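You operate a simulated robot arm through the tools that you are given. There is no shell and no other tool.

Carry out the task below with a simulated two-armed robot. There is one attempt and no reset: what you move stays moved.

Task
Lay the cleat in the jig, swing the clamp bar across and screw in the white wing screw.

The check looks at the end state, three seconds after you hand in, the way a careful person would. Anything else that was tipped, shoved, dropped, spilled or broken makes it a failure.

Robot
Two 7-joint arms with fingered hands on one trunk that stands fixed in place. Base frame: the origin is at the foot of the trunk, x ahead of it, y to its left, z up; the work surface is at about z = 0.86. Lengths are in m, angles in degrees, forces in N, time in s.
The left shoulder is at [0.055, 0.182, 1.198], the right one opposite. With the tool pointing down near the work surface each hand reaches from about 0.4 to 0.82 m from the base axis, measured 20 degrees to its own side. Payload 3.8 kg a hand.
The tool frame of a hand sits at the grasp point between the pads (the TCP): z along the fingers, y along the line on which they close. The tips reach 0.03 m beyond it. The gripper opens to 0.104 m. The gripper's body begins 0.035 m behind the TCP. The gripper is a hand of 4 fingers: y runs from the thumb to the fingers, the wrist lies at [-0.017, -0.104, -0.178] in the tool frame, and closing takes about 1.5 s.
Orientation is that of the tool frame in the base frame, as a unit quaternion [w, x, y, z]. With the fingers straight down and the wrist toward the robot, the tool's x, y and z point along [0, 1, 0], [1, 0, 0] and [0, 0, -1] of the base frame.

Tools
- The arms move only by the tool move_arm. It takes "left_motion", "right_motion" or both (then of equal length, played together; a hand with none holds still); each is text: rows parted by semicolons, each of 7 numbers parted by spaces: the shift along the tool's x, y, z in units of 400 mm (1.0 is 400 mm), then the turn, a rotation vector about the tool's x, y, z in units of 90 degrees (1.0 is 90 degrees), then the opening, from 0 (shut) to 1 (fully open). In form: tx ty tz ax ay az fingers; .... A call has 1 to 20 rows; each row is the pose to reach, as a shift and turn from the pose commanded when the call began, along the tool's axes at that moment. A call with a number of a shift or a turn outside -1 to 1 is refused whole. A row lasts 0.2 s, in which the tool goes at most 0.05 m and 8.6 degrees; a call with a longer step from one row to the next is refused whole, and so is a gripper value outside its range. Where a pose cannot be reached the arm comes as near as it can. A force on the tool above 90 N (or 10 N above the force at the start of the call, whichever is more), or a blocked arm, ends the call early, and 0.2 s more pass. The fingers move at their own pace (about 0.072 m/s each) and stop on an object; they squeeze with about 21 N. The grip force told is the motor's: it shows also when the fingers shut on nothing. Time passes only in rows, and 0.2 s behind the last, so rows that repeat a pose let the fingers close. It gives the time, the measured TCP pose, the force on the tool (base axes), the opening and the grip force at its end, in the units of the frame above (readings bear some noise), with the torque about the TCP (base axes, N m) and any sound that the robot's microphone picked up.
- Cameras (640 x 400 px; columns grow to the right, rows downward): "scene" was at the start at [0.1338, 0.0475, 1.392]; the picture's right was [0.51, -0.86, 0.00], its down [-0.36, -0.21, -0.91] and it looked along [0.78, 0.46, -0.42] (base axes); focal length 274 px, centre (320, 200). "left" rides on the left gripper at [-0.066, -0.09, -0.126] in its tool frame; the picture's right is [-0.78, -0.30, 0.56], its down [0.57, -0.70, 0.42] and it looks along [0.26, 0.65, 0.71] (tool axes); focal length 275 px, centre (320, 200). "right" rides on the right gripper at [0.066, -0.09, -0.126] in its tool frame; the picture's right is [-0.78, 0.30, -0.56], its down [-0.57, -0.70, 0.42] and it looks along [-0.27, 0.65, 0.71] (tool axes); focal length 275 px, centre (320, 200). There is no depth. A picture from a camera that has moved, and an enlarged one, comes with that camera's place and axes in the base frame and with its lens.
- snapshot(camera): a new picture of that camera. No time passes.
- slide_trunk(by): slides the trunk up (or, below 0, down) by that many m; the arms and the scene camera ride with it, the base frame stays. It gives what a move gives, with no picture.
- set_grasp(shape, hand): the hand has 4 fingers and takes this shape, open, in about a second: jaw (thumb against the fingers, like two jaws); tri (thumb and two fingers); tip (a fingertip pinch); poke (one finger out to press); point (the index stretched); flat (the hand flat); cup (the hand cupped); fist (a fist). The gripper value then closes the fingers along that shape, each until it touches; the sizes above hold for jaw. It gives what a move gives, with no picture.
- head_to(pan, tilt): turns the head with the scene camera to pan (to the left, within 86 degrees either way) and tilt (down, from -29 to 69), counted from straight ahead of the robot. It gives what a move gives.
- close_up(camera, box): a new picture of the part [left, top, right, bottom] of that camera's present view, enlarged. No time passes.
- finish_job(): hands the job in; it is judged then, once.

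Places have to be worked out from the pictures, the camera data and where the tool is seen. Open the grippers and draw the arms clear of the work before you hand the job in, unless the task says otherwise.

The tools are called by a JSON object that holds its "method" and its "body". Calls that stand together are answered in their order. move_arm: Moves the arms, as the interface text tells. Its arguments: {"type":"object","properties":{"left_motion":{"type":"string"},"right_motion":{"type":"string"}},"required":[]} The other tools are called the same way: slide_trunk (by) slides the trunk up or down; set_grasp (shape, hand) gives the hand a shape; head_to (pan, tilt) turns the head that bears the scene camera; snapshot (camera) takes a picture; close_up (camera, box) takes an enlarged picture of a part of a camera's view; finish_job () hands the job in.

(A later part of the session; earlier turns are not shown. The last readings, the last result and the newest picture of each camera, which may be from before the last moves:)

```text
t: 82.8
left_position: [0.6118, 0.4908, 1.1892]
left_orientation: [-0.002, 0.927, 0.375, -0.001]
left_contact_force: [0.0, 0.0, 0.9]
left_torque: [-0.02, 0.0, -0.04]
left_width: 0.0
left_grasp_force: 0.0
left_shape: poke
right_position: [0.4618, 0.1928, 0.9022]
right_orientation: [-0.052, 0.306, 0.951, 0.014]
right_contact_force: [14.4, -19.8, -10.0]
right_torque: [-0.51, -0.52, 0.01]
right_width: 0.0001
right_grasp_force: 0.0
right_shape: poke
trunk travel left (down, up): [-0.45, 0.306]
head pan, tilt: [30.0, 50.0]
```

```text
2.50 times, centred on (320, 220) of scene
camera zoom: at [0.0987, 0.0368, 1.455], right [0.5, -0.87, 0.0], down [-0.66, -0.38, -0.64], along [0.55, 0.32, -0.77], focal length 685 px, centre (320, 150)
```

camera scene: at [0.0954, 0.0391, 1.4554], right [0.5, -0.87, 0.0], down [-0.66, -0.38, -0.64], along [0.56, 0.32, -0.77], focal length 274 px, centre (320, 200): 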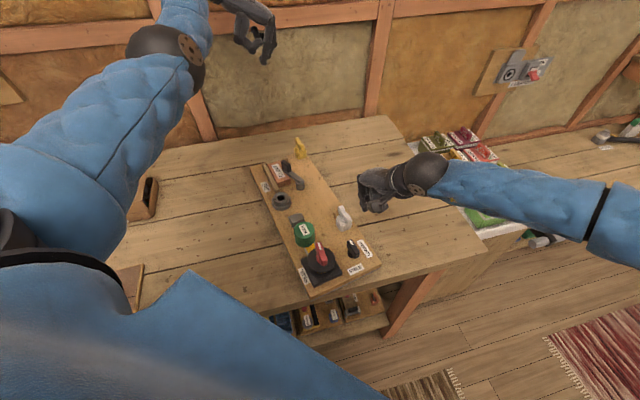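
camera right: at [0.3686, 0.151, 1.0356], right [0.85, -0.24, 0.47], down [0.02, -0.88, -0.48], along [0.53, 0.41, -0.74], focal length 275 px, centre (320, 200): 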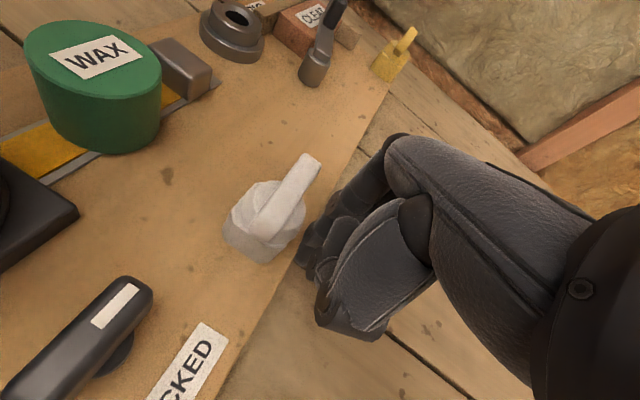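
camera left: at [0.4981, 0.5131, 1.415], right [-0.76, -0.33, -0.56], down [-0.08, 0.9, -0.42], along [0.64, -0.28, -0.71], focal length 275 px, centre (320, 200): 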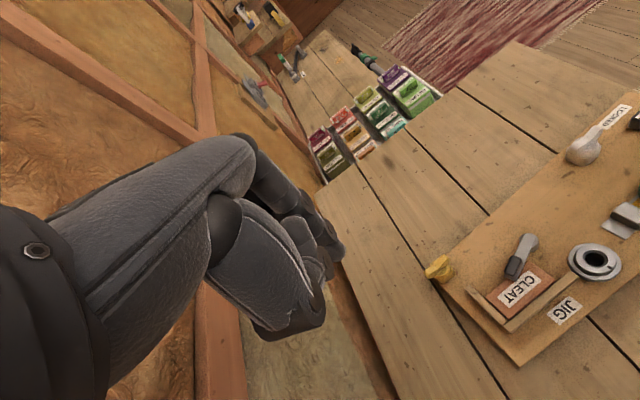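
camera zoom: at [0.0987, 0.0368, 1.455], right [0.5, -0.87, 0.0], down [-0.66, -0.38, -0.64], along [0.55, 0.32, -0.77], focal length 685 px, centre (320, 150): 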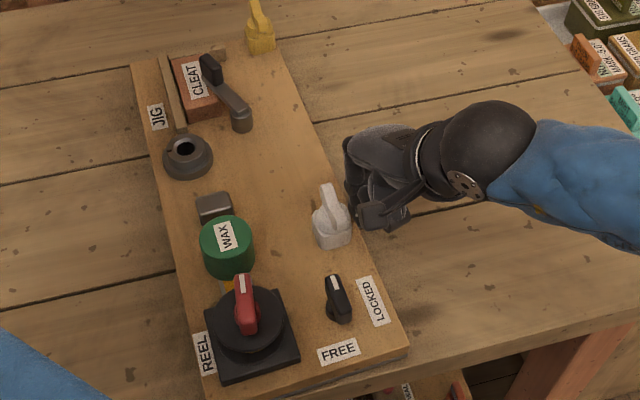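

By the board's diagonal about 4° and some 3.8 cm (mostly along the board) remain. I take the right hand off the edge and raise it, then measure with an unloaded camera.

{"method": "move_arm", "body": {"right_motion": "-0.04 0 0 0 0 0 0; -0.1 0 0 0 0 0 0; -0.1 0 -0.08 0 0 0 0; -0.1 0 -0.18 0 0 0 0; -0.1 0 -0.28 0 0 0 0; -0.2 -0.05 -0.36 0 0 0 0; -0.3 -0.1 -0.4 0 0 0 0; -0.38 -0.12 -0.4 0 0 0 0; -0.38 -0.12 -0.4 0 0 0 0"}}

{"method": "close_up", "body": {"camera": "scene", "box": [245, 150, 325, 210]}}

{"method": "close_up", "body": {"camera": "scene", "box": [270, 200, 370, 300]}}

{"method": "snapshot", "body": {"camera": "scene"}}

```text
refused: row 6 steps farther than a row can; nothing moved
```

```text
6.67 times, centred on (285, 180) of scene
camera zoom: at [0.0987, 0.0368, 1.455], right [0.5, -0.87, 0.0], down [-0.66, -0.38, -0.64], along [0.55, 0.32, -0.77], focal length 1828 px, centre (553, 333)
```

zoom: 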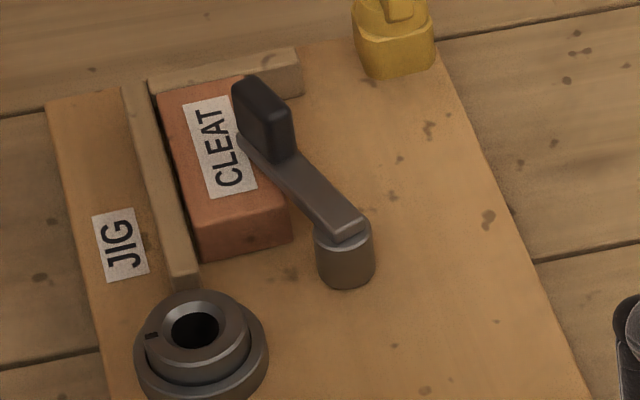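

```text
4.00 times, centred on (320, 250) of scene
camera zoom: at [0.0987, 0.0368, 1.455], right [0.5, -0.87, 0.0], down [-0.66, -0.38, -0.64], along [0.55, 0.32, -0.77], focal length 1096 px, centre (320, 0)
```

zoom: 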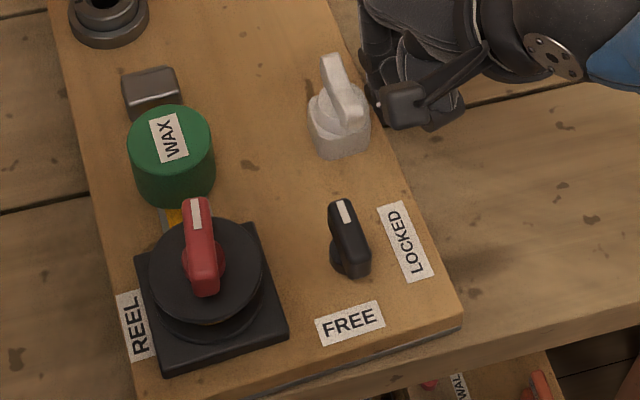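

```text
taken
camera scene: at [0.0987, 0.0368, 1.455], right [0.5, -0.87, 0.0], down [-0.66, -0.38, -0.64], along [0.55, 0.32, -0.77], focal length 274 px, centre (320, 200)
```

scene: 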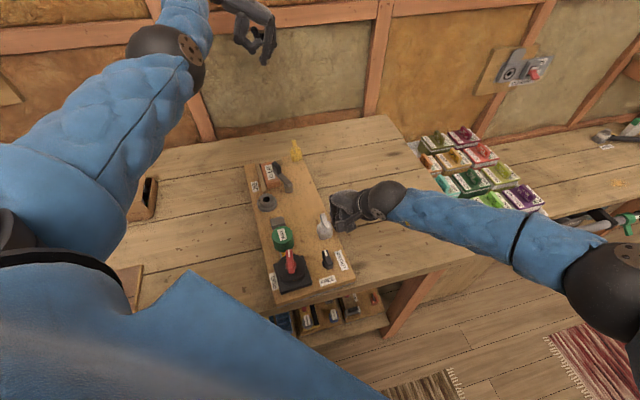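

The last move was refused for a too long step, so nothing moved. I repeat it with shorter steps.

{"method": "move_arm", "body": {"right_motion": "-0.04 0 0 0 0 0 0; -0.1 0 0 0 0 0 0; -0.1 0 -0.08 0 0 0 0; -0.1 0 -0.17 0 0 0 0; -0.12 0 -0.27 0 0 0 0; -0.18 -0.03 -0.34 0 0 0 0; -0.25 -0.06 -0.4 0 0 0 0; -0.33 -0.1 -0.42 0 0 0 0; -0.4 -0.12 -0.42 0 0 0 0; -0.4 -0.12 -0.42 0 0 0 0"}}

{"method": "close_up", "body": {"camera": "scene", "box": [245, 150, 325, 210]}}

{"method": "close_up", "body": {"camera": "scene", "box": [270, 200, 370, 300]}}

{"method": "snapshot", "body": {"camera": "scene"}}

```text
t: 85.0
left_position: [0.6111, 0.4919, 1.1901]
left_orientation: [0.0, 0.927, 0.375, -0.001]
left_contact_force: [-0.1, -0.4, 0.1]
left_torque: [-0.04, 0.0, -0.01]
left_width: 0.0
left_grasp_force: 0.0
left_shape: poke
right_position: [0.5531, 0.0894, 1.0584]
right_orientation: [-0.052, 0.302, 0.952, 0.017]
right_contact_force: [0.7, 0.4, -0.2]
right_torque: [-0.01, 0.02, -0.01]
right_width: 0.0
right_grasp_force: 0.1
right_shape: poke
right hand out of reach, approached as far as the arm can: row 8, 9, 10
trunk travel left (down, up): [-0.45, 0.306]
head pan, tilt: [30.0, 50.0]
```

```text
6.67 times, centred on (285, 180) of scene
camera zoom: at [0.096, 0.0387, 1.4552], right [0.5, -0.87, 0.0], down [-0.66, -0.38, -0.64], along [0.56, 0.32, -0.77], focal length 1828 px, centre (553, 333)
```

zoom: 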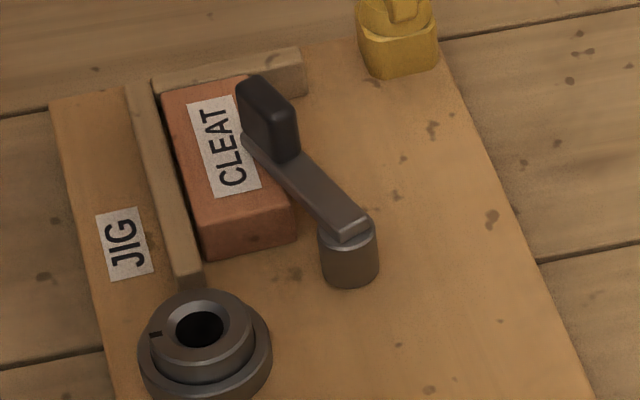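

```text
4.00 times, centred on (320, 250) of scene
camera zoom: at [0.096, 0.0387, 1.4552], right [0.5, -0.87, 0.0], down [-0.66, -0.38, -0.64], along [0.56, 0.32, -0.77], focal length 1096 px, centre (320, 0)
```

zoom: 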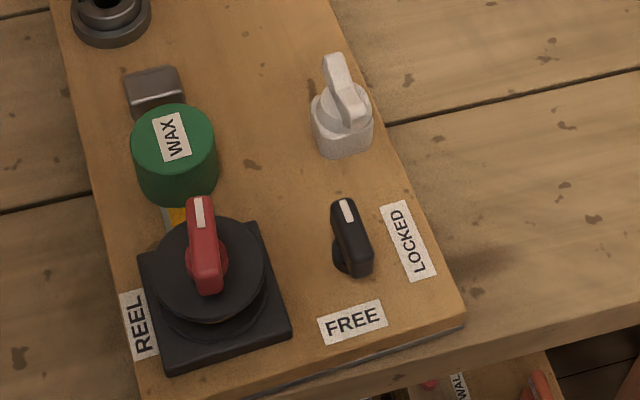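

```text
taken
camera scene: at [0.096, 0.0387, 1.4552], right [0.5, -0.87, 0.0], down [-0.66, -0.38, -0.64], along [0.56, 0.32, -0.77], focal length 274 px, centre (320, 200)
```

scene: 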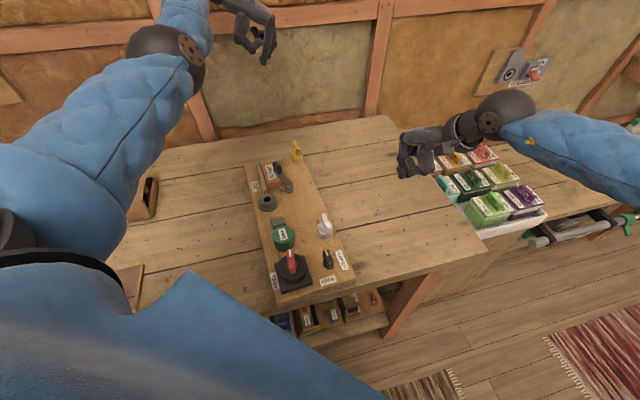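

From four labels: the board still has to go about 3.7 cm along its length and turn 3.6° clockwise; sideways it is right. I bring the left hand behind the bar's pivot post, which is fixed to the board, to push it forward from there.

{"method": "move_arm", "body": {"left_motion": "-0.066 0.0044 0.03 0 0 -0.004 0; -0.133 0.009 0.07 0 0 -0.008 0; -0.2 0.013 0.12 0 0 -0.012 0; -0.266 0.018 0.17 0 0 -0.016 0; -0.332 0.022 0.21 0 0 -0.02 0; -0.4 0.027 0.26 0 0 -0.025 0; -0.466 0.031 0.31 0 0 -0.029 0; -0.5315 0.0355 0.35 0 0 -0.033 0; -0.5315 0.0355 0.35 0 0 -0.033 0"}}

{"method": "snapshot", "body": {"camera": "scene"}}

{"method": "snapshot", "body": {"camera": "left"}}

```text
t: 87.0
left_position: [0.4656, 0.3347, 1.0499]
left_orientation: [0.001, 0.917, 0.399, 0.001]
left_contact_force: [0.1, -0.1, -0.3]
left_torque: [0.0, -0.01, 0.03]
left_width: 0.0
left_grasp_force: 0.0
left_shape: poke
right_position: [0.5541, 0.0903, 1.0573]
right_orientation: [-0.053, 0.301, 0.952, 0.016]
right_contact_force: [-0.1, -0.4, -0.3]
right_torque: [-0.04, 0.0, -0.01]
right_width: 0.0001
right_grasp_force: 0.1
right_shape: poke
trunk travel left (down, up): [-0.45, 0.306]
head pan, tilt: [30.0, 50.0]
```

```text
taken
camera scene: at [0.0963, 0.0391, 1.4552], right [0.5, -0.87, 0.0], down [-0.66, -0.38, -0.64], along [0.56, 0.32, -0.77], focal length 274 px, centre (320, 200)
```

scene: 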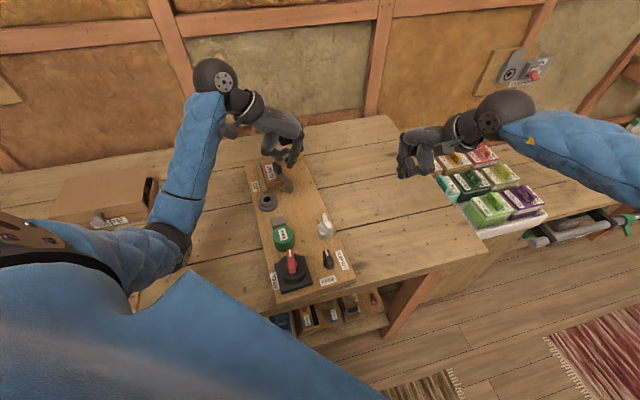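

```text
taken
camera left: at [0.3539, 0.3472, 1.1758], right [-0.75, -0.37, -0.56], down [-0.12, 0.9, -0.42], along [0.65, -0.25, -0.71], focal length 275 px, centre (320, 200)
```

left: 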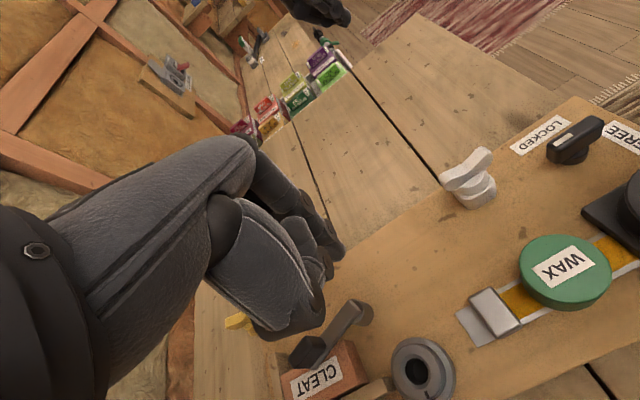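

The left arm is in a sound posture with its elbow outside the board. I lower the hand behind the post in two stages.

{"method": "move_arm", "body": {"left_motion": "0 0 0.07 0 0 0 0; 0 0 0.14 0 0 0 0; 0 0 0.2 0 0 0 0; 0 0 0.25 0 0 0 0; 0 0 0.25 0 0 0 0"}}

{"method": "close_up", "body": {"camera": "scene", "box": [220, 110, 340, 210]}}

{"method": "snapshot", "body": {"camera": "left"}}

{"method": "snapshot", "body": {"camera": "right"}}

```text
t: 88.2
left_position: [0.4642, 0.3336, 0.95]
left_orientation: [0.0, 0.917, 0.399, 0.001]
left_contact_force: [0.4, 0.1, 0.9]
left_torque: [0.01, 0.0, -0.01]
left_width: 0.0002
left_grasp_force: 0.1
left_shape: poke
right_position: [0.5532, 0.0901, 1.0575]
right_orientation: [-0.053, 0.302, 0.952, 0.016]
right_contact_force: [-0.7, 0.0, 0.1]
right_torque: [0.01, 0.0, 0.01]
right_width: 0.0
right_grasp_force: 0.0
right_shape: poke
trunk travel left (down, up): [-0.45, 0.306]
head pan, tilt: [30.0, 50.0]
```

```text
4.00 times, centred on (280, 160) of scene
camera zoom: at [0.096, 0.0389, 1.4552], right [0.5, -0.87, 0.0], down [-0.66, -0.38, -0.64], along [0.56, 0.32, -0.77], focal length 1096 px, centre (480, 360)
```

zoom: 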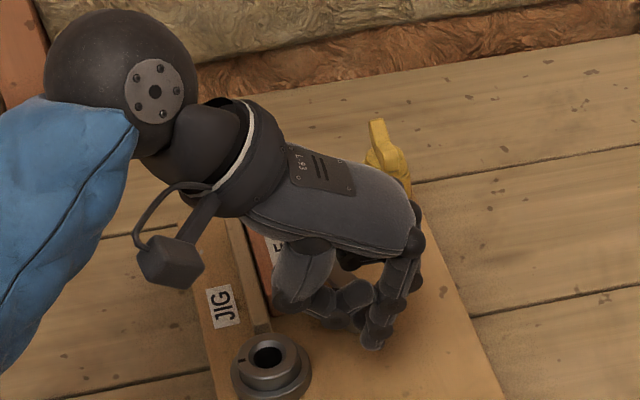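

```text
taken
camera left: at [0.3533, 0.3468, 1.0757], right [-0.75, -0.37, -0.56], down [-0.12, 0.9, -0.42], along [0.65, -0.25, -0.71], focal length 275 px, centre (320, 200)
```

left: 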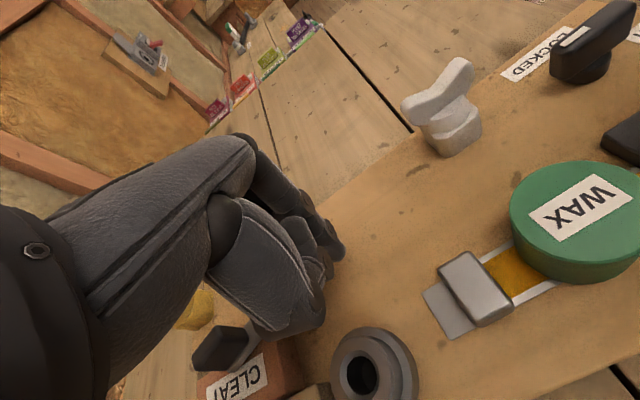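

```text
taken
camera right: at [0.4599, 0.0461, 1.1899], right [0.85, -0.24, 0.47], down [0.02, -0.87, -0.48], along [0.52, 0.42, -0.74], focal length 275 px, centre (320, 200)
```

right: 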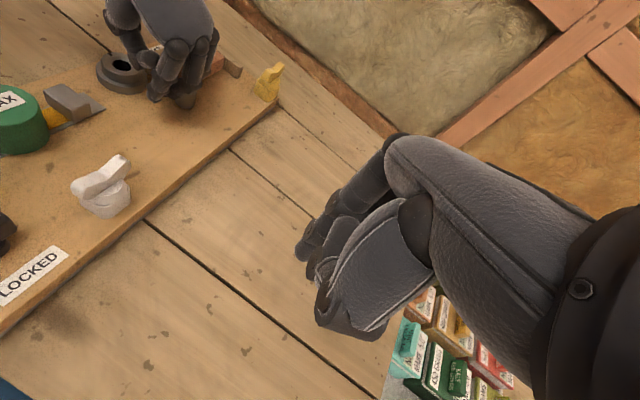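

The right camera sees the left hand from the side. I zoom in there to check the gap between the fingers and the post.

{"method": "close_up", "body": {"camera": "right", "box": [80, 0, 300, 150]}}

{"method": "close_up", "body": {"camera": "left", "box": [180, 190, 440, 400]}}

```text
2.67 times, centred on (190, 75) of right
camera zoom: at [0.4599, 0.0461, 1.1899], right [0.85, -0.24, 0.47], down [0.02, -0.87, -0.48], along [0.52, 0.42, -0.74], focal length 734 px, centre (667, 533)
```

zoom: 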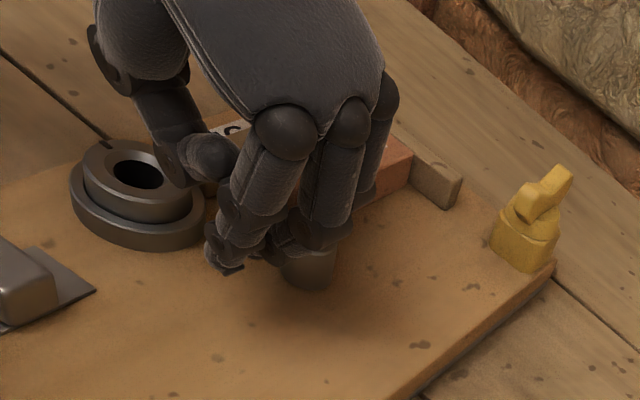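

```text
1.90 times, centred on (310, 295) of left
camera zoom: at [0.3533, 0.3468, 1.0757], right [-0.75, -0.37, -0.56], down [-0.12, 0.9, -0.42], along [0.65, -0.25, -0.71], focal length 524 px, centre (339, 19)
```

zoom: 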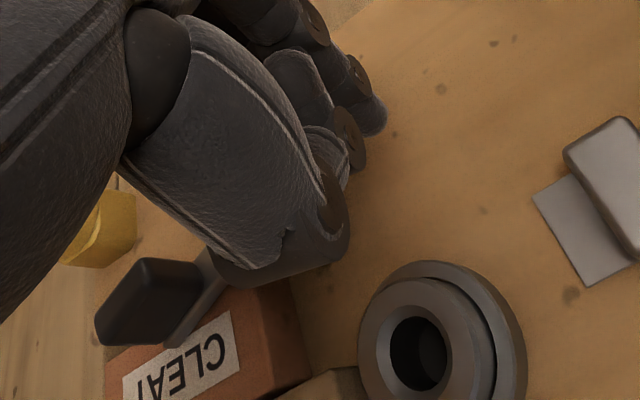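

The middle finger looks almost above the post, so I shift the hand 1.5 cm back before lowering the rest of the way.

{"method": "move_arm", "body": {"left_motion": "-0.02 0 0 0 0 0 0; -0.04 0 0 0 0 0 0; -0.04 0 0.03 0 0 0 0; -0.04 0 0.06 0 0 0 0; -0.04 0 0.08 0 0 0 0; -0.04 0 0.08 0 0 0 0"}}

{"method": "close_up", "body": {"camera": "right", "box": [80, 0, 300, 150]}}

{"method": "close_up", "body": {"camera": "scene", "box": [220, 120, 340, 220]}}

```text
t: 89.6
left_position: [0.4552, 0.3231, 0.9196]
left_orientation: [0.001, 0.917, 0.399, 0.0]
left_contact_force: [-0.8, 0.1, 0.5]
left_torque: [-0.02, 0.0, 0.01]
left_width: 0.0
left_grasp_force: 0.1
left_shape: poke
right_position: [0.5532, 0.0905, 1.0581]
right_orientation: [-0.052, 0.302, 0.952, 0.016]
right_contact_force: [-0.8, -0.3, 0.2]
right_torque: [-0.01, 0.0, 0.02]
right_width: 0.0001
right_grasp_force: 0.1
right_shape: poke
trunk travel left (down, up): [-0.45, 0.306]
head pan, tilt: [30.0, 50.0]
```

```text
2.67 times, centred on (190, 75) of right
camera zoom: at [0.4597, 0.0462, 1.19], right [0.85, -0.24, 0.47], down [0.02, -0.87, -0.48], along [0.52, 0.42, -0.74], focal length 734 px, centre (667, 533)
```

zoom: 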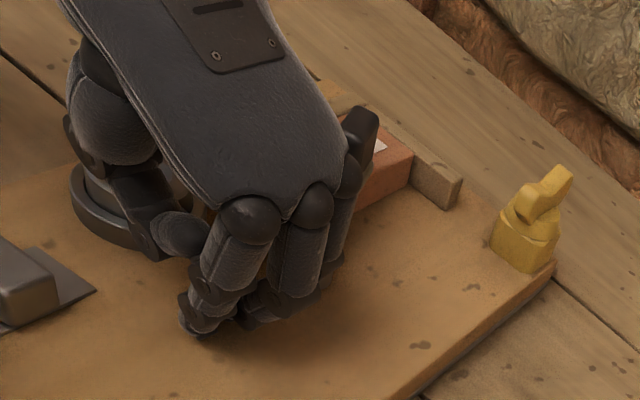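

```text
4.00 times, centred on (280, 170) of scene
camera zoom: at [0.0957, 0.039, 1.4552], right [0.5, -0.87, 0.0], down [-0.66, -0.38, -0.64], along [0.56, 0.32, -0.77], focal length 1096 px, centre (480, 320)
```

zoom: 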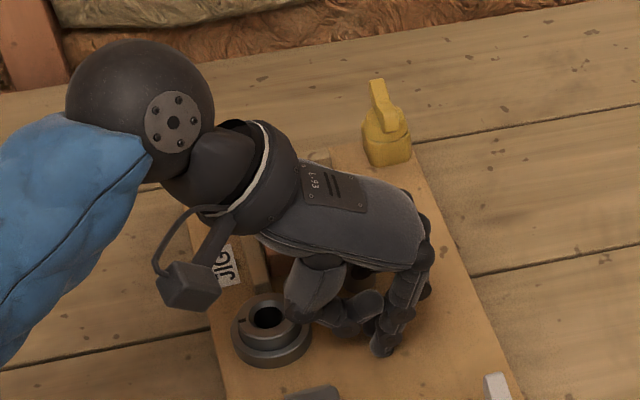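

No contact yet. I push forward along the board in small steps until the post is reached and the board begins to follow.

{"method": "move_arm", "body": {"left_motion": "0.0125 0 0 0 0 0 0; 0.025 0 0 0 0 0 0; 0.0375 0 0 0 0 0 0; 0.05 0 0 0 0 0 0; 0.06 0 0 0 0 0 0; 0.07 0 0 0 0 0 0; 0.07 0 0 0 0 0 0"}}

{"method": "close_up", "body": {"camera": "right", "box": [80, 0, 300, 150]}}

{"method": "close_up", "body": {"camera": "scene", "box": [270, 200, 370, 300]}}

```text
t: 91.2
left_position: [0.4754, 0.3412, 0.9184]
left_orientation: [0.0, 0.917, 0.399, 0.001]
left_contact_force: [-1.9, -3.2, 8.3]
left_torque: [-0.03, -0.03, -0.01]
left_width: 0.0
left_grasp_force: 0.1
left_shape: poke
right_position: [0.5536, 0.089, 1.0578]
right_orientation: [-0.053, 0.301, 0.952, 0.016]
right_contact_force: [0.9, 0.2, -0.7]
right_torque: [0.02, -0.03, -0.02]
right_width: 0.0001
right_grasp_force: 0.0
right_shape: poke
trunk travel left (down, up): [-0.45, 0.306]
head pan, tilt: [30.0, 50.0]
```

```text
2.67 times, centred on (190, 75) of right
camera zoom: at [0.4591, 0.0455, 1.1903], right [0.85, -0.24, 0.47], down [0.02, -0.87, -0.49], along [0.52, 0.42, -0.74], focal length 734 px, centre (667, 533)
```

zoom: 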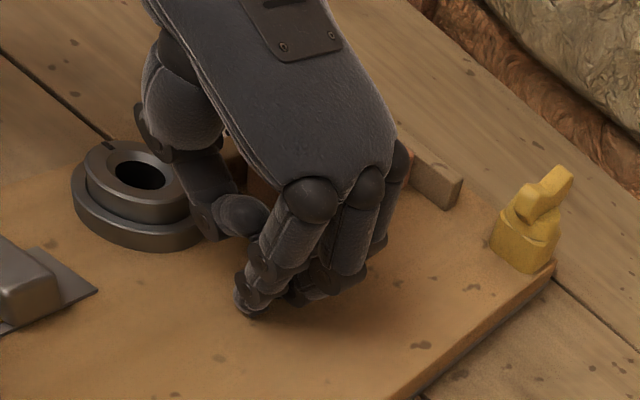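

```text
4.00 times, centred on (320, 250) of scene
camera zoom: at [0.095, 0.0381, 1.4553], right [0.5, -0.87, 0.0], down [-0.66, -0.38, -0.64], along [0.56, 0.32, -0.77], focal length 1096 px, centre (320, 0)
```

zoom: 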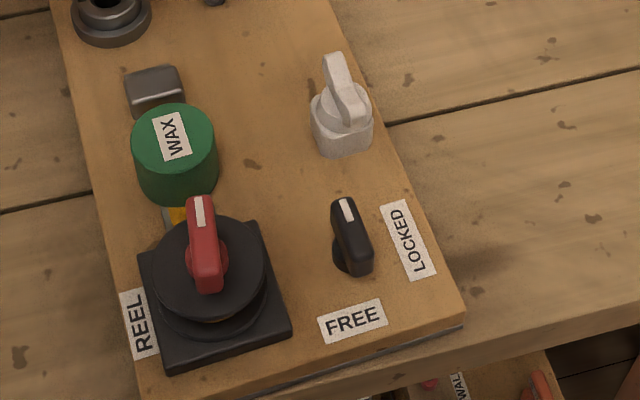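

The upward 8 N suggests a fingertip is just touching the board top. I raise the hand 4 mm and push on.

{"method": "move_arm", "body": {"left_motion": "0 0 -0.01 0 0 0 0; 0.01 0 -0.01 0 0 0 0; 0.02 0 -0.01 0 0 0 0; 0.03 0 -0.01 0 0 0 0; 0.04 0 -0.01 0 0 0 0; 0.04 0 -0.01 0 0 0 0"}}

{"method": "close_up", "body": {"camera": "right", "box": [80, 0, 300, 150]}}

{"method": "close_up", "body": {"camera": "scene", "box": [240, 120, 340, 220]}}

```text
t: 92.6
left_position: [0.4806, 0.3489, 0.9209]
left_orientation: [-0.001, 0.918, 0.395, -0.005]
left_contact_force: [-23.5, -21.1, -6.9]
left_torque: [-0.48, 0.63, 0.04]
left_width: 0.0001
left_grasp_force: 0.0
left_shape: poke
right_position: [0.5498, 0.0873, 1.0594]
right_orientation: [-0.051, 0.301, 0.952, 0.018]
right_contact_force: [-0.4, -0.5, 0.1]
right_torque: [-0.01, 0.02, 0.0]
right_width: 0.0
right_grasp_force: 0.0
right_shape: poke
trunk travel left (down, up): [-0.45, 0.306]
head pan, tilt: [30.0, 50.0]
```

```text
2.67 times, centred on (190, 75) of right
camera zoom: at [0.4573, 0.0438, 1.191], right [0.85, -0.24, 0.47], down [0.02, -0.87, -0.49], along [0.53, 0.43, -0.74], focal length 734 px, centre (667, 533)
```

zoom: 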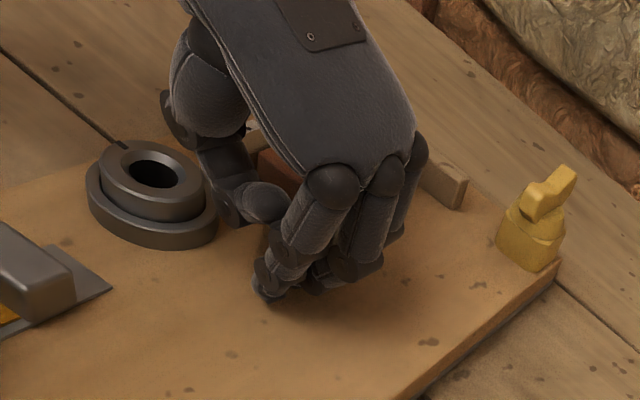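

```text
4.00 times, centred on (290, 170) of scene
camera zoom: at [0.0927, 0.0361, 1.4554], right [0.5, -0.87, 0.0], down [-0.66, -0.38, -0.64], along [0.56, 0.32, -0.76], focal length 1096 px, centre (440, 320)
```

zoom: 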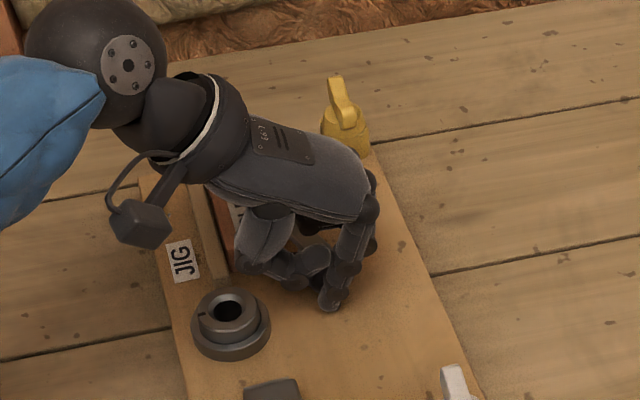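

The hand now bears on the post with about 32 N along the board. I push on another 2 cm and look.

{"method": "move_arm", "body": {"left_motion": "0.01 0 0 0 0 0 0; 0.02 0 0 0 0 0 0; 0.03 0 0 0 0 0 0; 0.04 0 0 0 0 0 0; 0.05 0 0 0 0 0 0; 0.05 0 0 0 0 0 0"}}

{"method": "close_up", "body": {"camera": "right", "box": [80, 0, 300, 150]}}

{"method": "close_up", "body": {"camera": "scene", "box": [240, 130, 370, 300]}}

```text
t: 94.0
left_position: [0.4952, 0.3636, 0.9217]
left_orientation: [0.001, 0.918, 0.396, -0.005]
left_contact_force: [-23.0, -25.4, -4.7]
left_torque: [-0.45, 0.63, -0.02]
left_width: 0.0
left_grasp_force: 0.1
left_shape: poke
right_position: [0.5497, 0.0876, 1.0587]
right_orientation: [-0.051, 0.301, 0.952, 0.017]
right_contact_force: [-0.4, -0.3, -0.1]
right_torque: [0.0, -0.01, 0.0]
right_width: 0.0
right_grasp_force: 0.0
right_shape: poke
trunk travel left (down, up): [-0.45, 0.306]
head pan, tilt: [30.0, 50.0]
```

```text
2.67 times, centred on (190, 75) of right
camera zoom: at [0.4573, 0.0436, 1.1911], right [0.85, -0.24, 0.47], down [0.02, -0.87, -0.49], along [0.53, 0.43, -0.74], focal length 734 px, centre (667, 533)
```

zoom: 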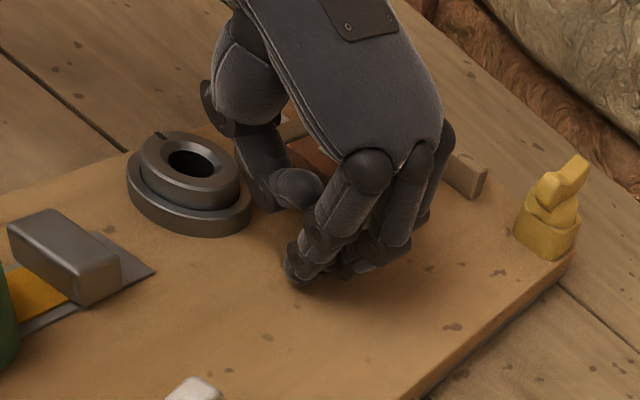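

```text
2.35 times, centred on (305, 215) of scene
camera zoom: at [0.0927, 0.0357, 1.4555], right [0.5, -0.87, 0.0], down [-0.66, -0.38, -0.65], along [0.56, 0.32, -0.76], focal length 645 px, centre (355, 165)
```

zoom: 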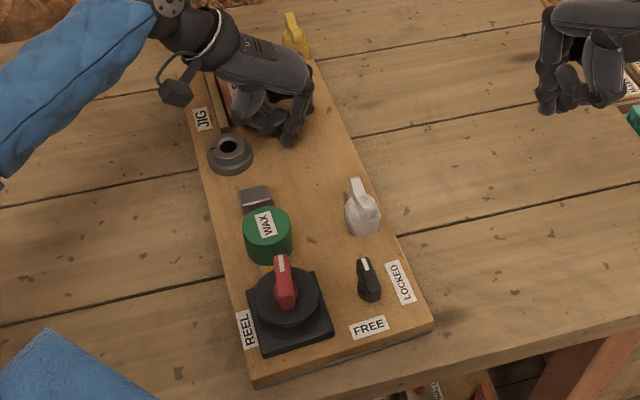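

By the labels about 1.5 cm along the board remains, plus 3.8° of turn. I push on 1.5 cm with the left hand.

{"method": "move_arm", "body": {"left_motion": "0.01 0 0 0 0 0 0; 0.02 0 0 0 0 0 0; 0.03 0 0 0 0 0 0; 0.037 0 0 0 0 0 0; 0.037 0 0 0 0 0 0; 0 0 0 0 0 0 0; -0.04 0 0 0 0 0 0; -0.06 0 -0.02 0 0 0 0"}}

{"method": "close_up", "body": {"camera": "scene", "box": [240, 130, 370, 300]}}

{"method": "close_up", "body": {"camera": "scene", "box": [270, 200, 370, 300]}}

```text
t: 95.8
left_position: [0.4853, 0.3531, 0.932]
left_orientation: [0.0, 0.917, 0.4, 0.001]
left_contact_force: [-0.5, 0.6, 0.2]
left_torque: [0.02, 0.0, -0.01]
left_width: 0.0002
left_grasp_force: 0.0
left_shape: poke
right_position: [0.5538, 0.0902, 1.0582]
right_orientation: [-0.052, 0.301, 0.952, 0.016]
right_contact_force: [0.0, 0.2, -0.4]
right_torque: [0.02, 0.01, -0.02]
right_width: 0.0
right_grasp_force: 0.0
right_shape: poke
trunk travel left (down, up): [-0.45, 0.306]
head pan, tilt: [30.0, 50.0]
```

```text
2.35 times, centred on (305, 215) of scene
camera zoom: at [0.0963, 0.0395, 1.4552], right [0.5, -0.87, 0.0], down [-0.66, -0.38, -0.64], along [0.56, 0.32, -0.77], focal length 645 px, centre (355, 165)
```

zoom: 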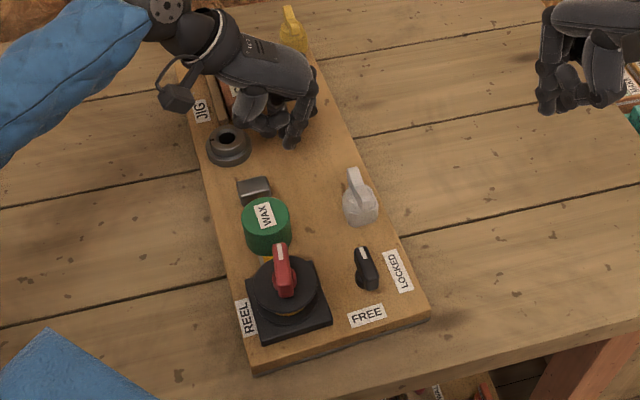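

```text
4.00 times, centred on (320, 250) of scene
camera zoom: at [0.0963, 0.0395, 1.4552], right [0.5, -0.87, 0.0], down [-0.66, -0.38, -0.64], along [0.56, 0.32, -0.77], focal length 1096 px, centre (320, 0)
```

zoom: 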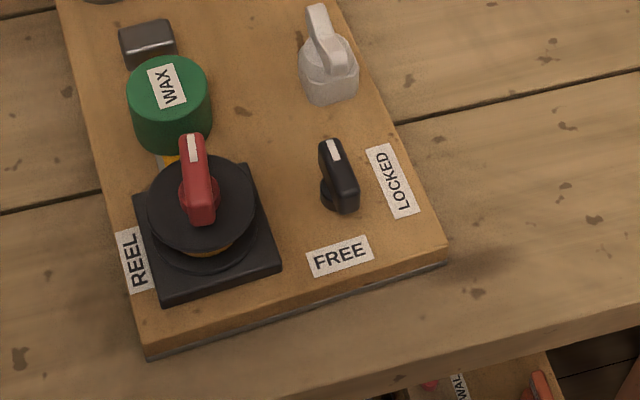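

The board is now within about 5 mm in position, with 3.8° of turn left. I raise the left hand and bring the right hand beside the near right corner, where a short sideways push will mainly turn the board.

{"method": "move_arm", "body": {"left_motion": "0 0 -0.06 0 0 0 0; 0 0 -0.12 0 0 0 0; 0 0 -0.18 0 0 0 0; 0 0 -0.24 0 0 0 0; 0 0 -0.3 0 0 0 0; 0 0 -0.34 0 0 0 0; 0 0 -0.34 0 0 0 0", "right_motion": "0.045 -0.015 0.03 0 0 0.012 0; 0.09 -0.03 0.06 0 0 0.024 0; 0.135 -0.045 0.09 0 0 0.036 0; 0.18 -0.06 0.12 0 0 0.048 0; 0.225 -0.075 0.15 0 0 0.06 0; 0.2705 -0.09 0.176 0 0 0.07 0; 0.2705 -0.09 0.176 0 0 0.07 0"}}

{"method": "snapshot", "body": {"camera": "right"}}

{"method": "snapshot", "body": {"camera": "scene"}}

```text
t: 97.4
left_position: [0.4849, 0.3524, 1.0664]
left_orientation: [0.0, 0.917, 0.399, 0.0]
left_contact_force: [-0.3, 0.4, -0.4]
left_torque: [0.01, -0.01, -0.03]
left_width: 0.0
left_grasp_force: 0.0
left_shape: poke
right_position: [0.4389, 0.1291, 1.0]
right_orientation: [-0.053, 0.353, 0.934, 0.014]
right_contact_force: [-0.6, 0.1, -1.2]
right_torque: [0.03, -0.02, 0.0]
right_width: 0.0001
right_grasp_force: 0.0
right_shape: poke
trunk travel left (down, up): [-0.45, 0.306]
head pan, tilt: [30.0, 50.0]
```

```text
taken
camera right: at [0.3424, 0.0967, 1.1332], right [0.82, -0.32, 0.47], down [-0.08, -0.88, -0.48], along [0.56, 0.36, -0.75], focal length 275 px, centre (320, 200)
```

right: 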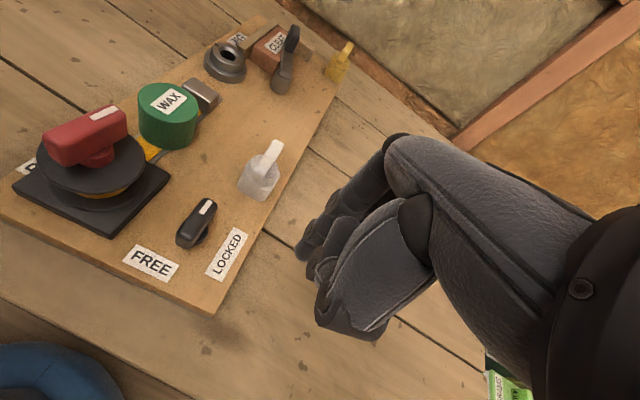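

```text
taken
camera scene: at [0.096, 0.0391, 1.4552], right [0.5, -0.87, 0.0], down [-0.66, -0.38, -0.64], along [0.56, 0.32, -0.77], focal length 274 px, centre (320, 200)
```

scene: 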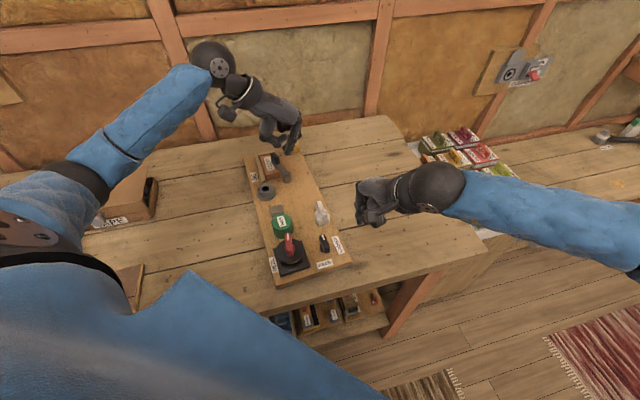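

The right hand is over the spot beside the near right corner. I lower it straight down to the table-side height.

{"method": "move_arm", "body": {"right_motion": "-0.006 0 0.06 0 0 0 0; -0.013 0 0.12 0 0 0 0; -0.02 0 0.18 0 0 0 0; -0.025 0 0.23 0 0 0 0; -0.028 0 0.256 0 0 0 0; -0.028 0 0.256 0 0 0 0"}}

{"method": "snapshot", "body": {"camera": "right"}}

{"method": "close_up", "body": {"camera": "scene", "box": [270, 180, 390, 300]}}

```text
t: 98.8
left_position: [0.4854, 0.3524, 1.0647]
left_orientation: [0.001, 0.917, 0.399, 0.001]
left_contact_force: [-0.2, 0.1, -1.2]
left_torque: [-0.01, -0.03, 0.04]
left_width: 0.0002
left_grasp_force: 0.0
left_shape: poke
right_position: [0.4374, 0.1257, 0.8985]
right_orientation: [-0.054, 0.353, 0.934, 0.013]
right_contact_force: [0.0, -0.4, 0.1]
right_torque: [0.04, -0.01, -0.01]
right_width: 0.0001
right_grasp_force: 0.0
right_shape: poke
trunk travel left (down, up): [-0.45, 0.306]
head pan, tilt: [30.0, 50.0]
```

```text
taken
camera right: at [0.3411, 0.0933, 1.0322], right [0.82, -0.32, 0.47], down [-0.07, -0.88, -0.48], along [0.56, 0.36, -0.75], focal length 275 px, centre (320, 200)
```

right: 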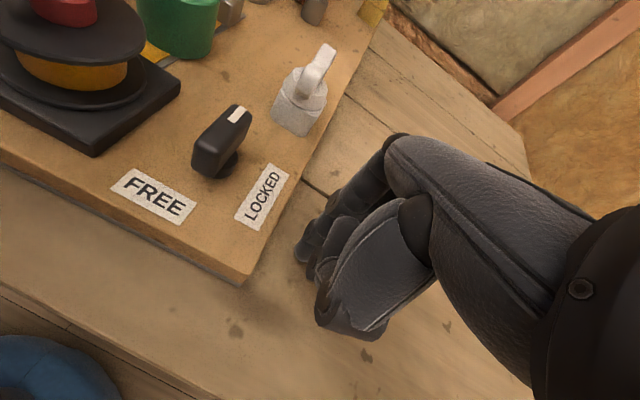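

```text
3.33 times, centred on (330, 240) of scene
camera zoom: at [0.0958, 0.0391, 1.4552], right [0.5, -0.87, 0.0], down [-0.66, -0.38, -0.64], along [0.56, 0.32, -0.77], focal length 914 px, centre (287, 67)
```

zoom: 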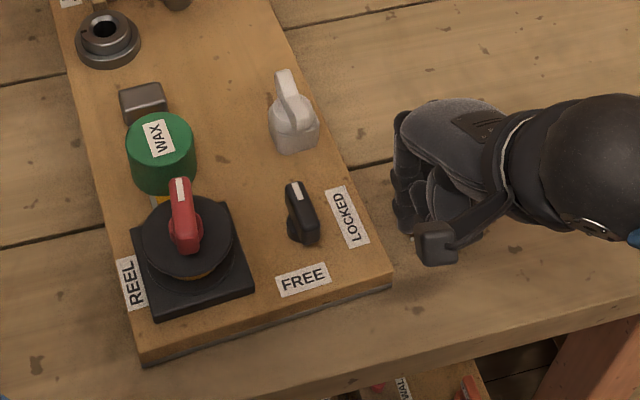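

The fingertips are about 1.5 cm from the edge, 4-5 cm from the corner. I push slowly square to the edge.

{"method": "move_arm", "body": {"right_motion": "0.0125 0 0.0014 0 0 0 0; 0.025 0 0.0028 0 0 0 0; 0.0375 0 0.0041 0 0 0 0; 0.05 0 0.0055 0 0 0 0; 0.0625 0 0.0069 0 0 0 0; 0.075 0 0.0083 0 0 0 0; 0.085 0 0.0094 0 0 0 0; 0.085 0 0.0094 0 0 0 0"}}

{"method": "snapshot", "body": {"camera": "right"}}

{"method": "close_up", "body": {"camera": "scene", "box": [270, 180, 390, 300]}}

```text
t: 100.6
left_position: [0.4879, 0.3491, 1.0644]
left_orientation: [-0.002, 0.917, 0.399, 0.0]
left_contact_force: [-0.8, 0.7, 0.4]
left_torque: [0.0, 0.03, -0.04]
left_width: 0.0
left_grasp_force: 0.1
left_shape: poke
right_position: [0.42, 0.1421, 0.8962]
right_orientation: [-0.048, 0.36, 0.932, 0.012]
right_contact_force: [28.1, -19.3, 9.6]
right_torque: [-0.25, -0.47, -0.14]
right_width: 0.0
right_grasp_force: 0.0
right_shape: poke
trunk travel left (down, up): [-0.45, 0.306]
head pan, tilt: [30.0, 50.0]
```

```text
taken
camera right: at [0.3225, 0.1125, 1.0298], right [0.82, -0.33, 0.47], down [-0.08, -0.88, -0.47], along [0.57, 0.35, -0.74], focal length 275 px, centre (320, 200)
```

right: 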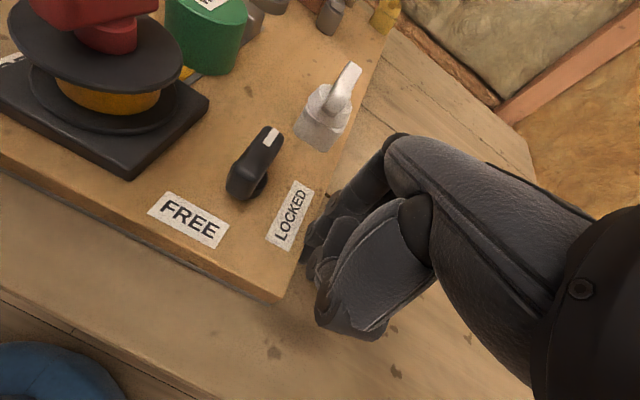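

```text
3.33 times, centred on (330, 240) of scene
camera zoom: at [0.0987, 0.0364, 1.4551], right [0.5, -0.87, 0.0], down [-0.67, -0.38, -0.64], along [0.56, 0.32, -0.77], focal length 914 px, centre (287, 67)
```

zoom: 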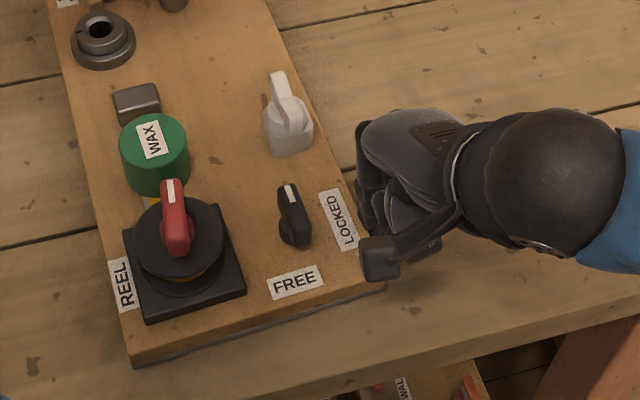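

Contact at about 34 N and the board is just beginning to turn. I push on about 1.6 cm.

{"method": "move_arm", "body": {"right_motion": "0.01 0 0.001 0 0 0 0; 0.02 0 0.002 0 0 0 0; 0.03 0 0.003 0 0 0 0; 0.04 0 0.0045 0 0 0 0; 0.04 0 0.0045 0 0 0 0"}}

{"method": "snapshot", "body": {"camera": "right"}}

{"method": "close_up", "body": {"camera": "scene", "box": [270, 180, 390, 300]}}

{"method": "close_up", "body": {"camera": "scene", "box": [230, 130, 330, 210]}}

```text
t: 101.8
left_position: [0.4856, 0.3495, 1.0655]
left_orientation: [-0.001, 0.917, 0.4, -0.001]
left_contact_force: [0.1, -0.9, -0.3]
left_torque: [-0.04, 0.0, 0.0]
left_width: 0.0
left_grasp_force: 0.0
left_shape: poke
right_position: [0.4031, 0.1543, 0.8979]
right_orientation: [-0.052, 0.356, 0.933, 0.012]
right_contact_force: [15.7, -18.9, 9.8]
right_torque: [-0.07, 0.03, 0.1]
right_width: 0.0
right_grasp_force: 0.1
right_shape: poke
trunk travel left (down, up): [-0.45, 0.306]
head pan, tilt: [30.0, 50.0]
```

```text
taken
camera right: at [0.3061, 0.124, 1.0306], right [0.82, -0.33, 0.47], down [-0.08, -0.88, -0.47], along [0.57, 0.35, -0.75], focal length 275 px, centre (320, 200)
```

right: 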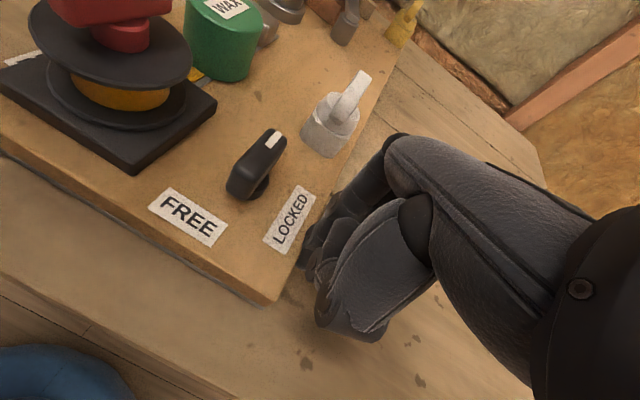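

```text
3.33 times, centred on (330, 240) of scene
camera zoom: at [0.0974, 0.0361, 1.4552], right [0.5, -0.87, 0.0], down [-0.66, -0.38, -0.64], along [0.56, 0.32, -0.77], focal length 914 px, centre (287, 67)
```

zoom: 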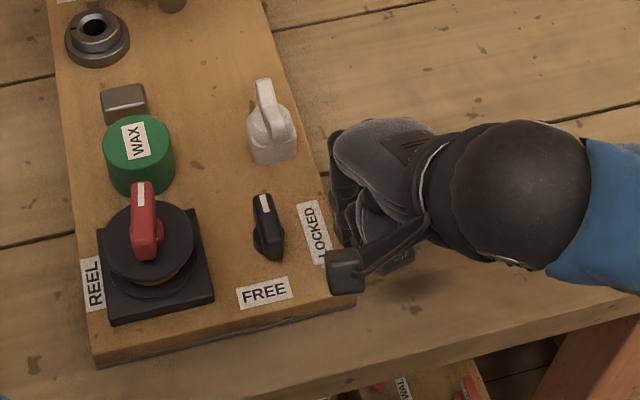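

```text
5.00 times, centred on (280, 170) of scene
camera zoom: at [0.0974, 0.0361, 1.4552], right [0.5, -0.87, 0.0], down [-0.66, -0.38, -0.64], along [0.56, 0.32, -0.77], focal length 1371 px, centre (520, 350)
```

zoom: 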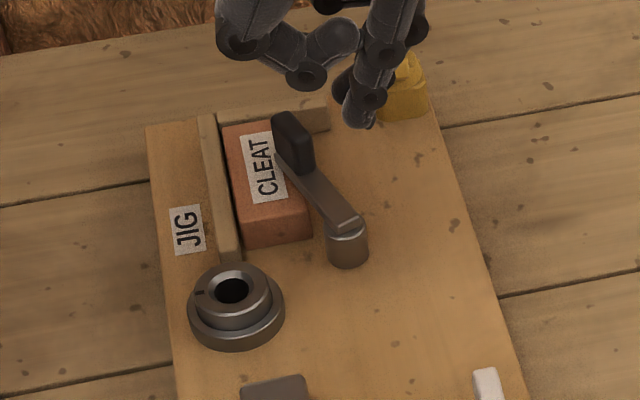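

The turn is now right within half a degree and the position within about 7 mm. I take the right hand off, raise it and re-measure.

{"method": "move_arm", "body": {"right_motion": "-0.04 0 -0.0045 0 0 0 0; -0.1 0 -0.011 0 0 0 0; -0.1 0 -0.09 0 0 0 0; -0.1 0 -0.18 0 0 0 0; -0.12 0 -0.27 0 0 0 0; -0.16 0 -0.36 0 0 0 0; -0.22 0 -0.44 0 0 0 0; -0.3 0 -0.5 0 0 0 0; -0.3 0 -0.5 0 0 0 0"}}

{"method": "close_up", "body": {"camera": "scene", "box": [270, 180, 390, 300]}}

{"method": "close_up", "body": {"camera": "scene", "box": [230, 130, 330, 210]}}

{"method": "snapshot", "body": {"camera": "scene"}}

```text
t: 103.8
left_position: [0.4858, 0.3533, 1.0644]
left_orientation: [0.0, 0.917, 0.399, -0.001]
left_contact_force: [0.7, 0.4, -0.9]
left_torque: [-0.01, 0.02, 0.0]
left_width: 0.0
left_grasp_force: 0.0
left_shape: poke
right_position: [0.5075, 0.0684, 1.0842]
right_orientation: [-0.054, 0.354, 0.934, 0.013]
right_contact_force: [-0.4, -0.8, -0.3]
right_torque: [-0.04, 0.01, 0.0]
right_width: 0.0
right_grasp_force: 0.0
right_shape: poke
trunk travel left (down, up): [-0.45, 0.306]
head pan, tilt: [30.0, 50.0]
```

```text
3.33 times, centred on (330, 240) of scene
camera zoom: at [0.0957, 0.0396, 1.4552], right [0.5, -0.87, 0.0], down [-0.66, -0.38, -0.64], along [0.56, 0.32, -0.77], focal length 914 px, centre (287, 67)
```

zoom: 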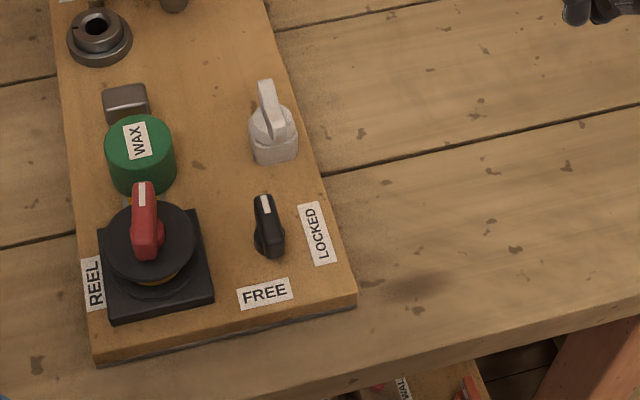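

```text
5.00 times, centred on (280, 170) of scene
camera zoom: at [0.0957, 0.0396, 1.4552], right [0.5, -0.87, 0.0], down [-0.66, -0.38, -0.64], along [0.56, 0.32, -0.77], focal length 1371 px, centre (520, 350)
```

zoom: 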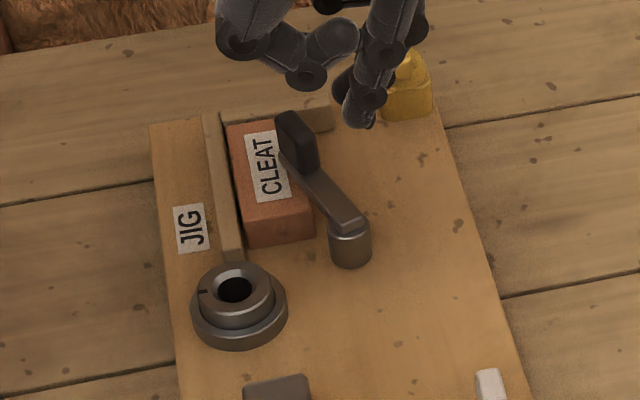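

```text
taken
camera scene: at [0.0957, 0.0396, 1.4552], right [0.5, -0.87, 0.0], down [-0.66, -0.38, -0.64], along [0.56, 0.32, -0.77], focal length 274 px, centre (320, 200)
```

scene: 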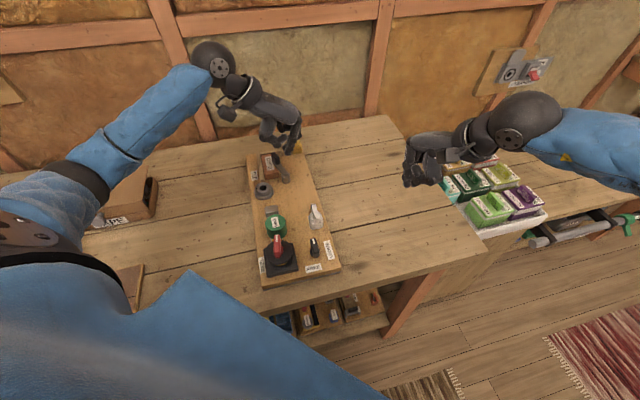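

Re-measured: over-turned by about 0.8° and about 1 cm too far left, but that compares different camera heights. I raise the left hand and return the trunk to its first height so that I can compare pictures directly.

{"method": "move_arm", "body": {"left_motion": "0.03 0 -0.08 0 0 0 0; 0.08 0 -0.16 0 0 0 0; 0.13 0 -0.24 0 0 0 0; 0.18 0 -0.3 0 0 0 0; 0.18 0 -0.3 0 0 0 0"}}

{"method": "slide_trunk", "body": {"by": -0.1}}

{"method": "snapshot", "body": {"camera": "scene"}}

{"method": "close_up", "body": {"camera": "scene", "box": [220, 100, 360, 190]}}

{"method": "close_up", "body": {"camera": "scene", "box": [220, 180, 360, 270]}}

```text
t: 105.0
left_position: [0.5325, 0.4045, 1.1872]
left_orientation: [0.0, 0.917, 0.398, 0.001]
left_contact_force: [0.0, -0.1, -0.7]
left_torque: [-0.01, -0.02, -0.04]
left_width: 0.0
left_grasp_force: 0.1
left_shape: poke
right_position: [0.5082, 0.0698, 1.0842]
right_orientation: [-0.054, 0.353, 0.934, 0.014]
right_contact_force: [-0.2, -0.3, 0.7]
right_torque: [0.0, 0.02, -0.02]
right_width: 0.0001
right_grasp_force: 0.0
right_shape: poke
trunk travel left (down, up): [-0.45, 0.306]
head pan, tilt: [30.0, 50.0]
```

```text
t: 106.3
left_position: [0.5328, 0.4043, 1.088]
left_orientation: [0.0, 0.917, 0.399, 0.0]
left_contact_force: [-0.2, -0.4, -0.3]
left_torque: [-0.02, -0.05, 0.01]
left_width: 0.0
left_grasp_force: 0.1
left_shape: poke
right_position: [0.5072, 0.0676, 0.9832]
right_orientation: [-0.053, 0.353, 0.934, 0.015]
right_contact_force: [-0.5, 0.0, 0.2]
right_torque: [-0.02, 0.0, 0.0]
right_width: 0.0
right_grasp_force: 0.1
right_shape: poke
trunk travel left (down, up): [-0.35, 0.406]
head pan, tilt: [30.0, 50.0]
```

```text
taken
camera scene: at [0.1208, 0.039, 1.3545], right [0.5, -0.87, 0.0], down [-0.66, -0.38, -0.64], along [0.56, 0.32, -0.77], focal length 274 px, centre (320, 200)
```

scene: 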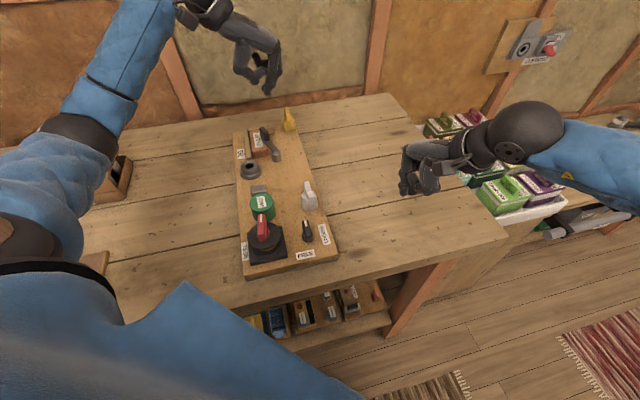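

```text
4.44 times, centred on (290, 145) of scene
camera zoom: at [0.1208, 0.039, 1.3545], right [0.5, -0.87, 0.0], down [-0.66, -0.38, -0.64], along [0.56, 0.32, -0.77], focal length 1218 px, centre (453, 444)
```

zoom: 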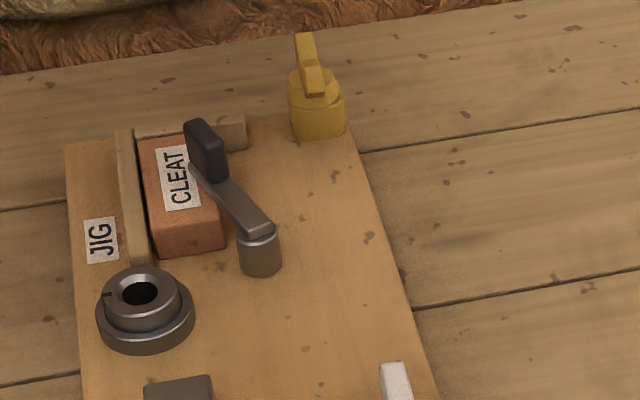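

```text
4.44 times, centred on (290, 225) of scene
camera zoom: at [0.1208, 0.039, 1.3545], right [0.5, -0.87, 0.0], down [-0.66, -0.38, -0.64], along [0.56, 0.32, -0.77], focal length 1218 px, centre (453, 89)
```

zoom: 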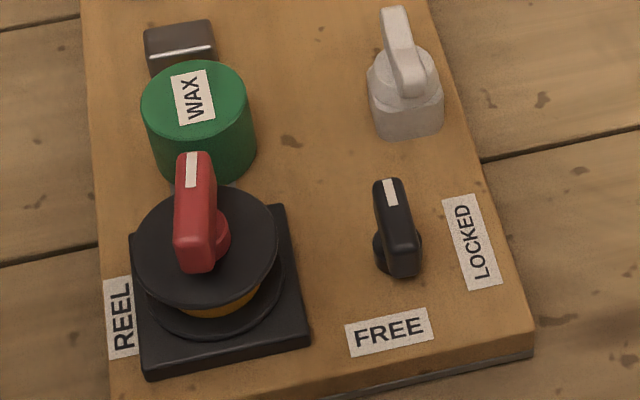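

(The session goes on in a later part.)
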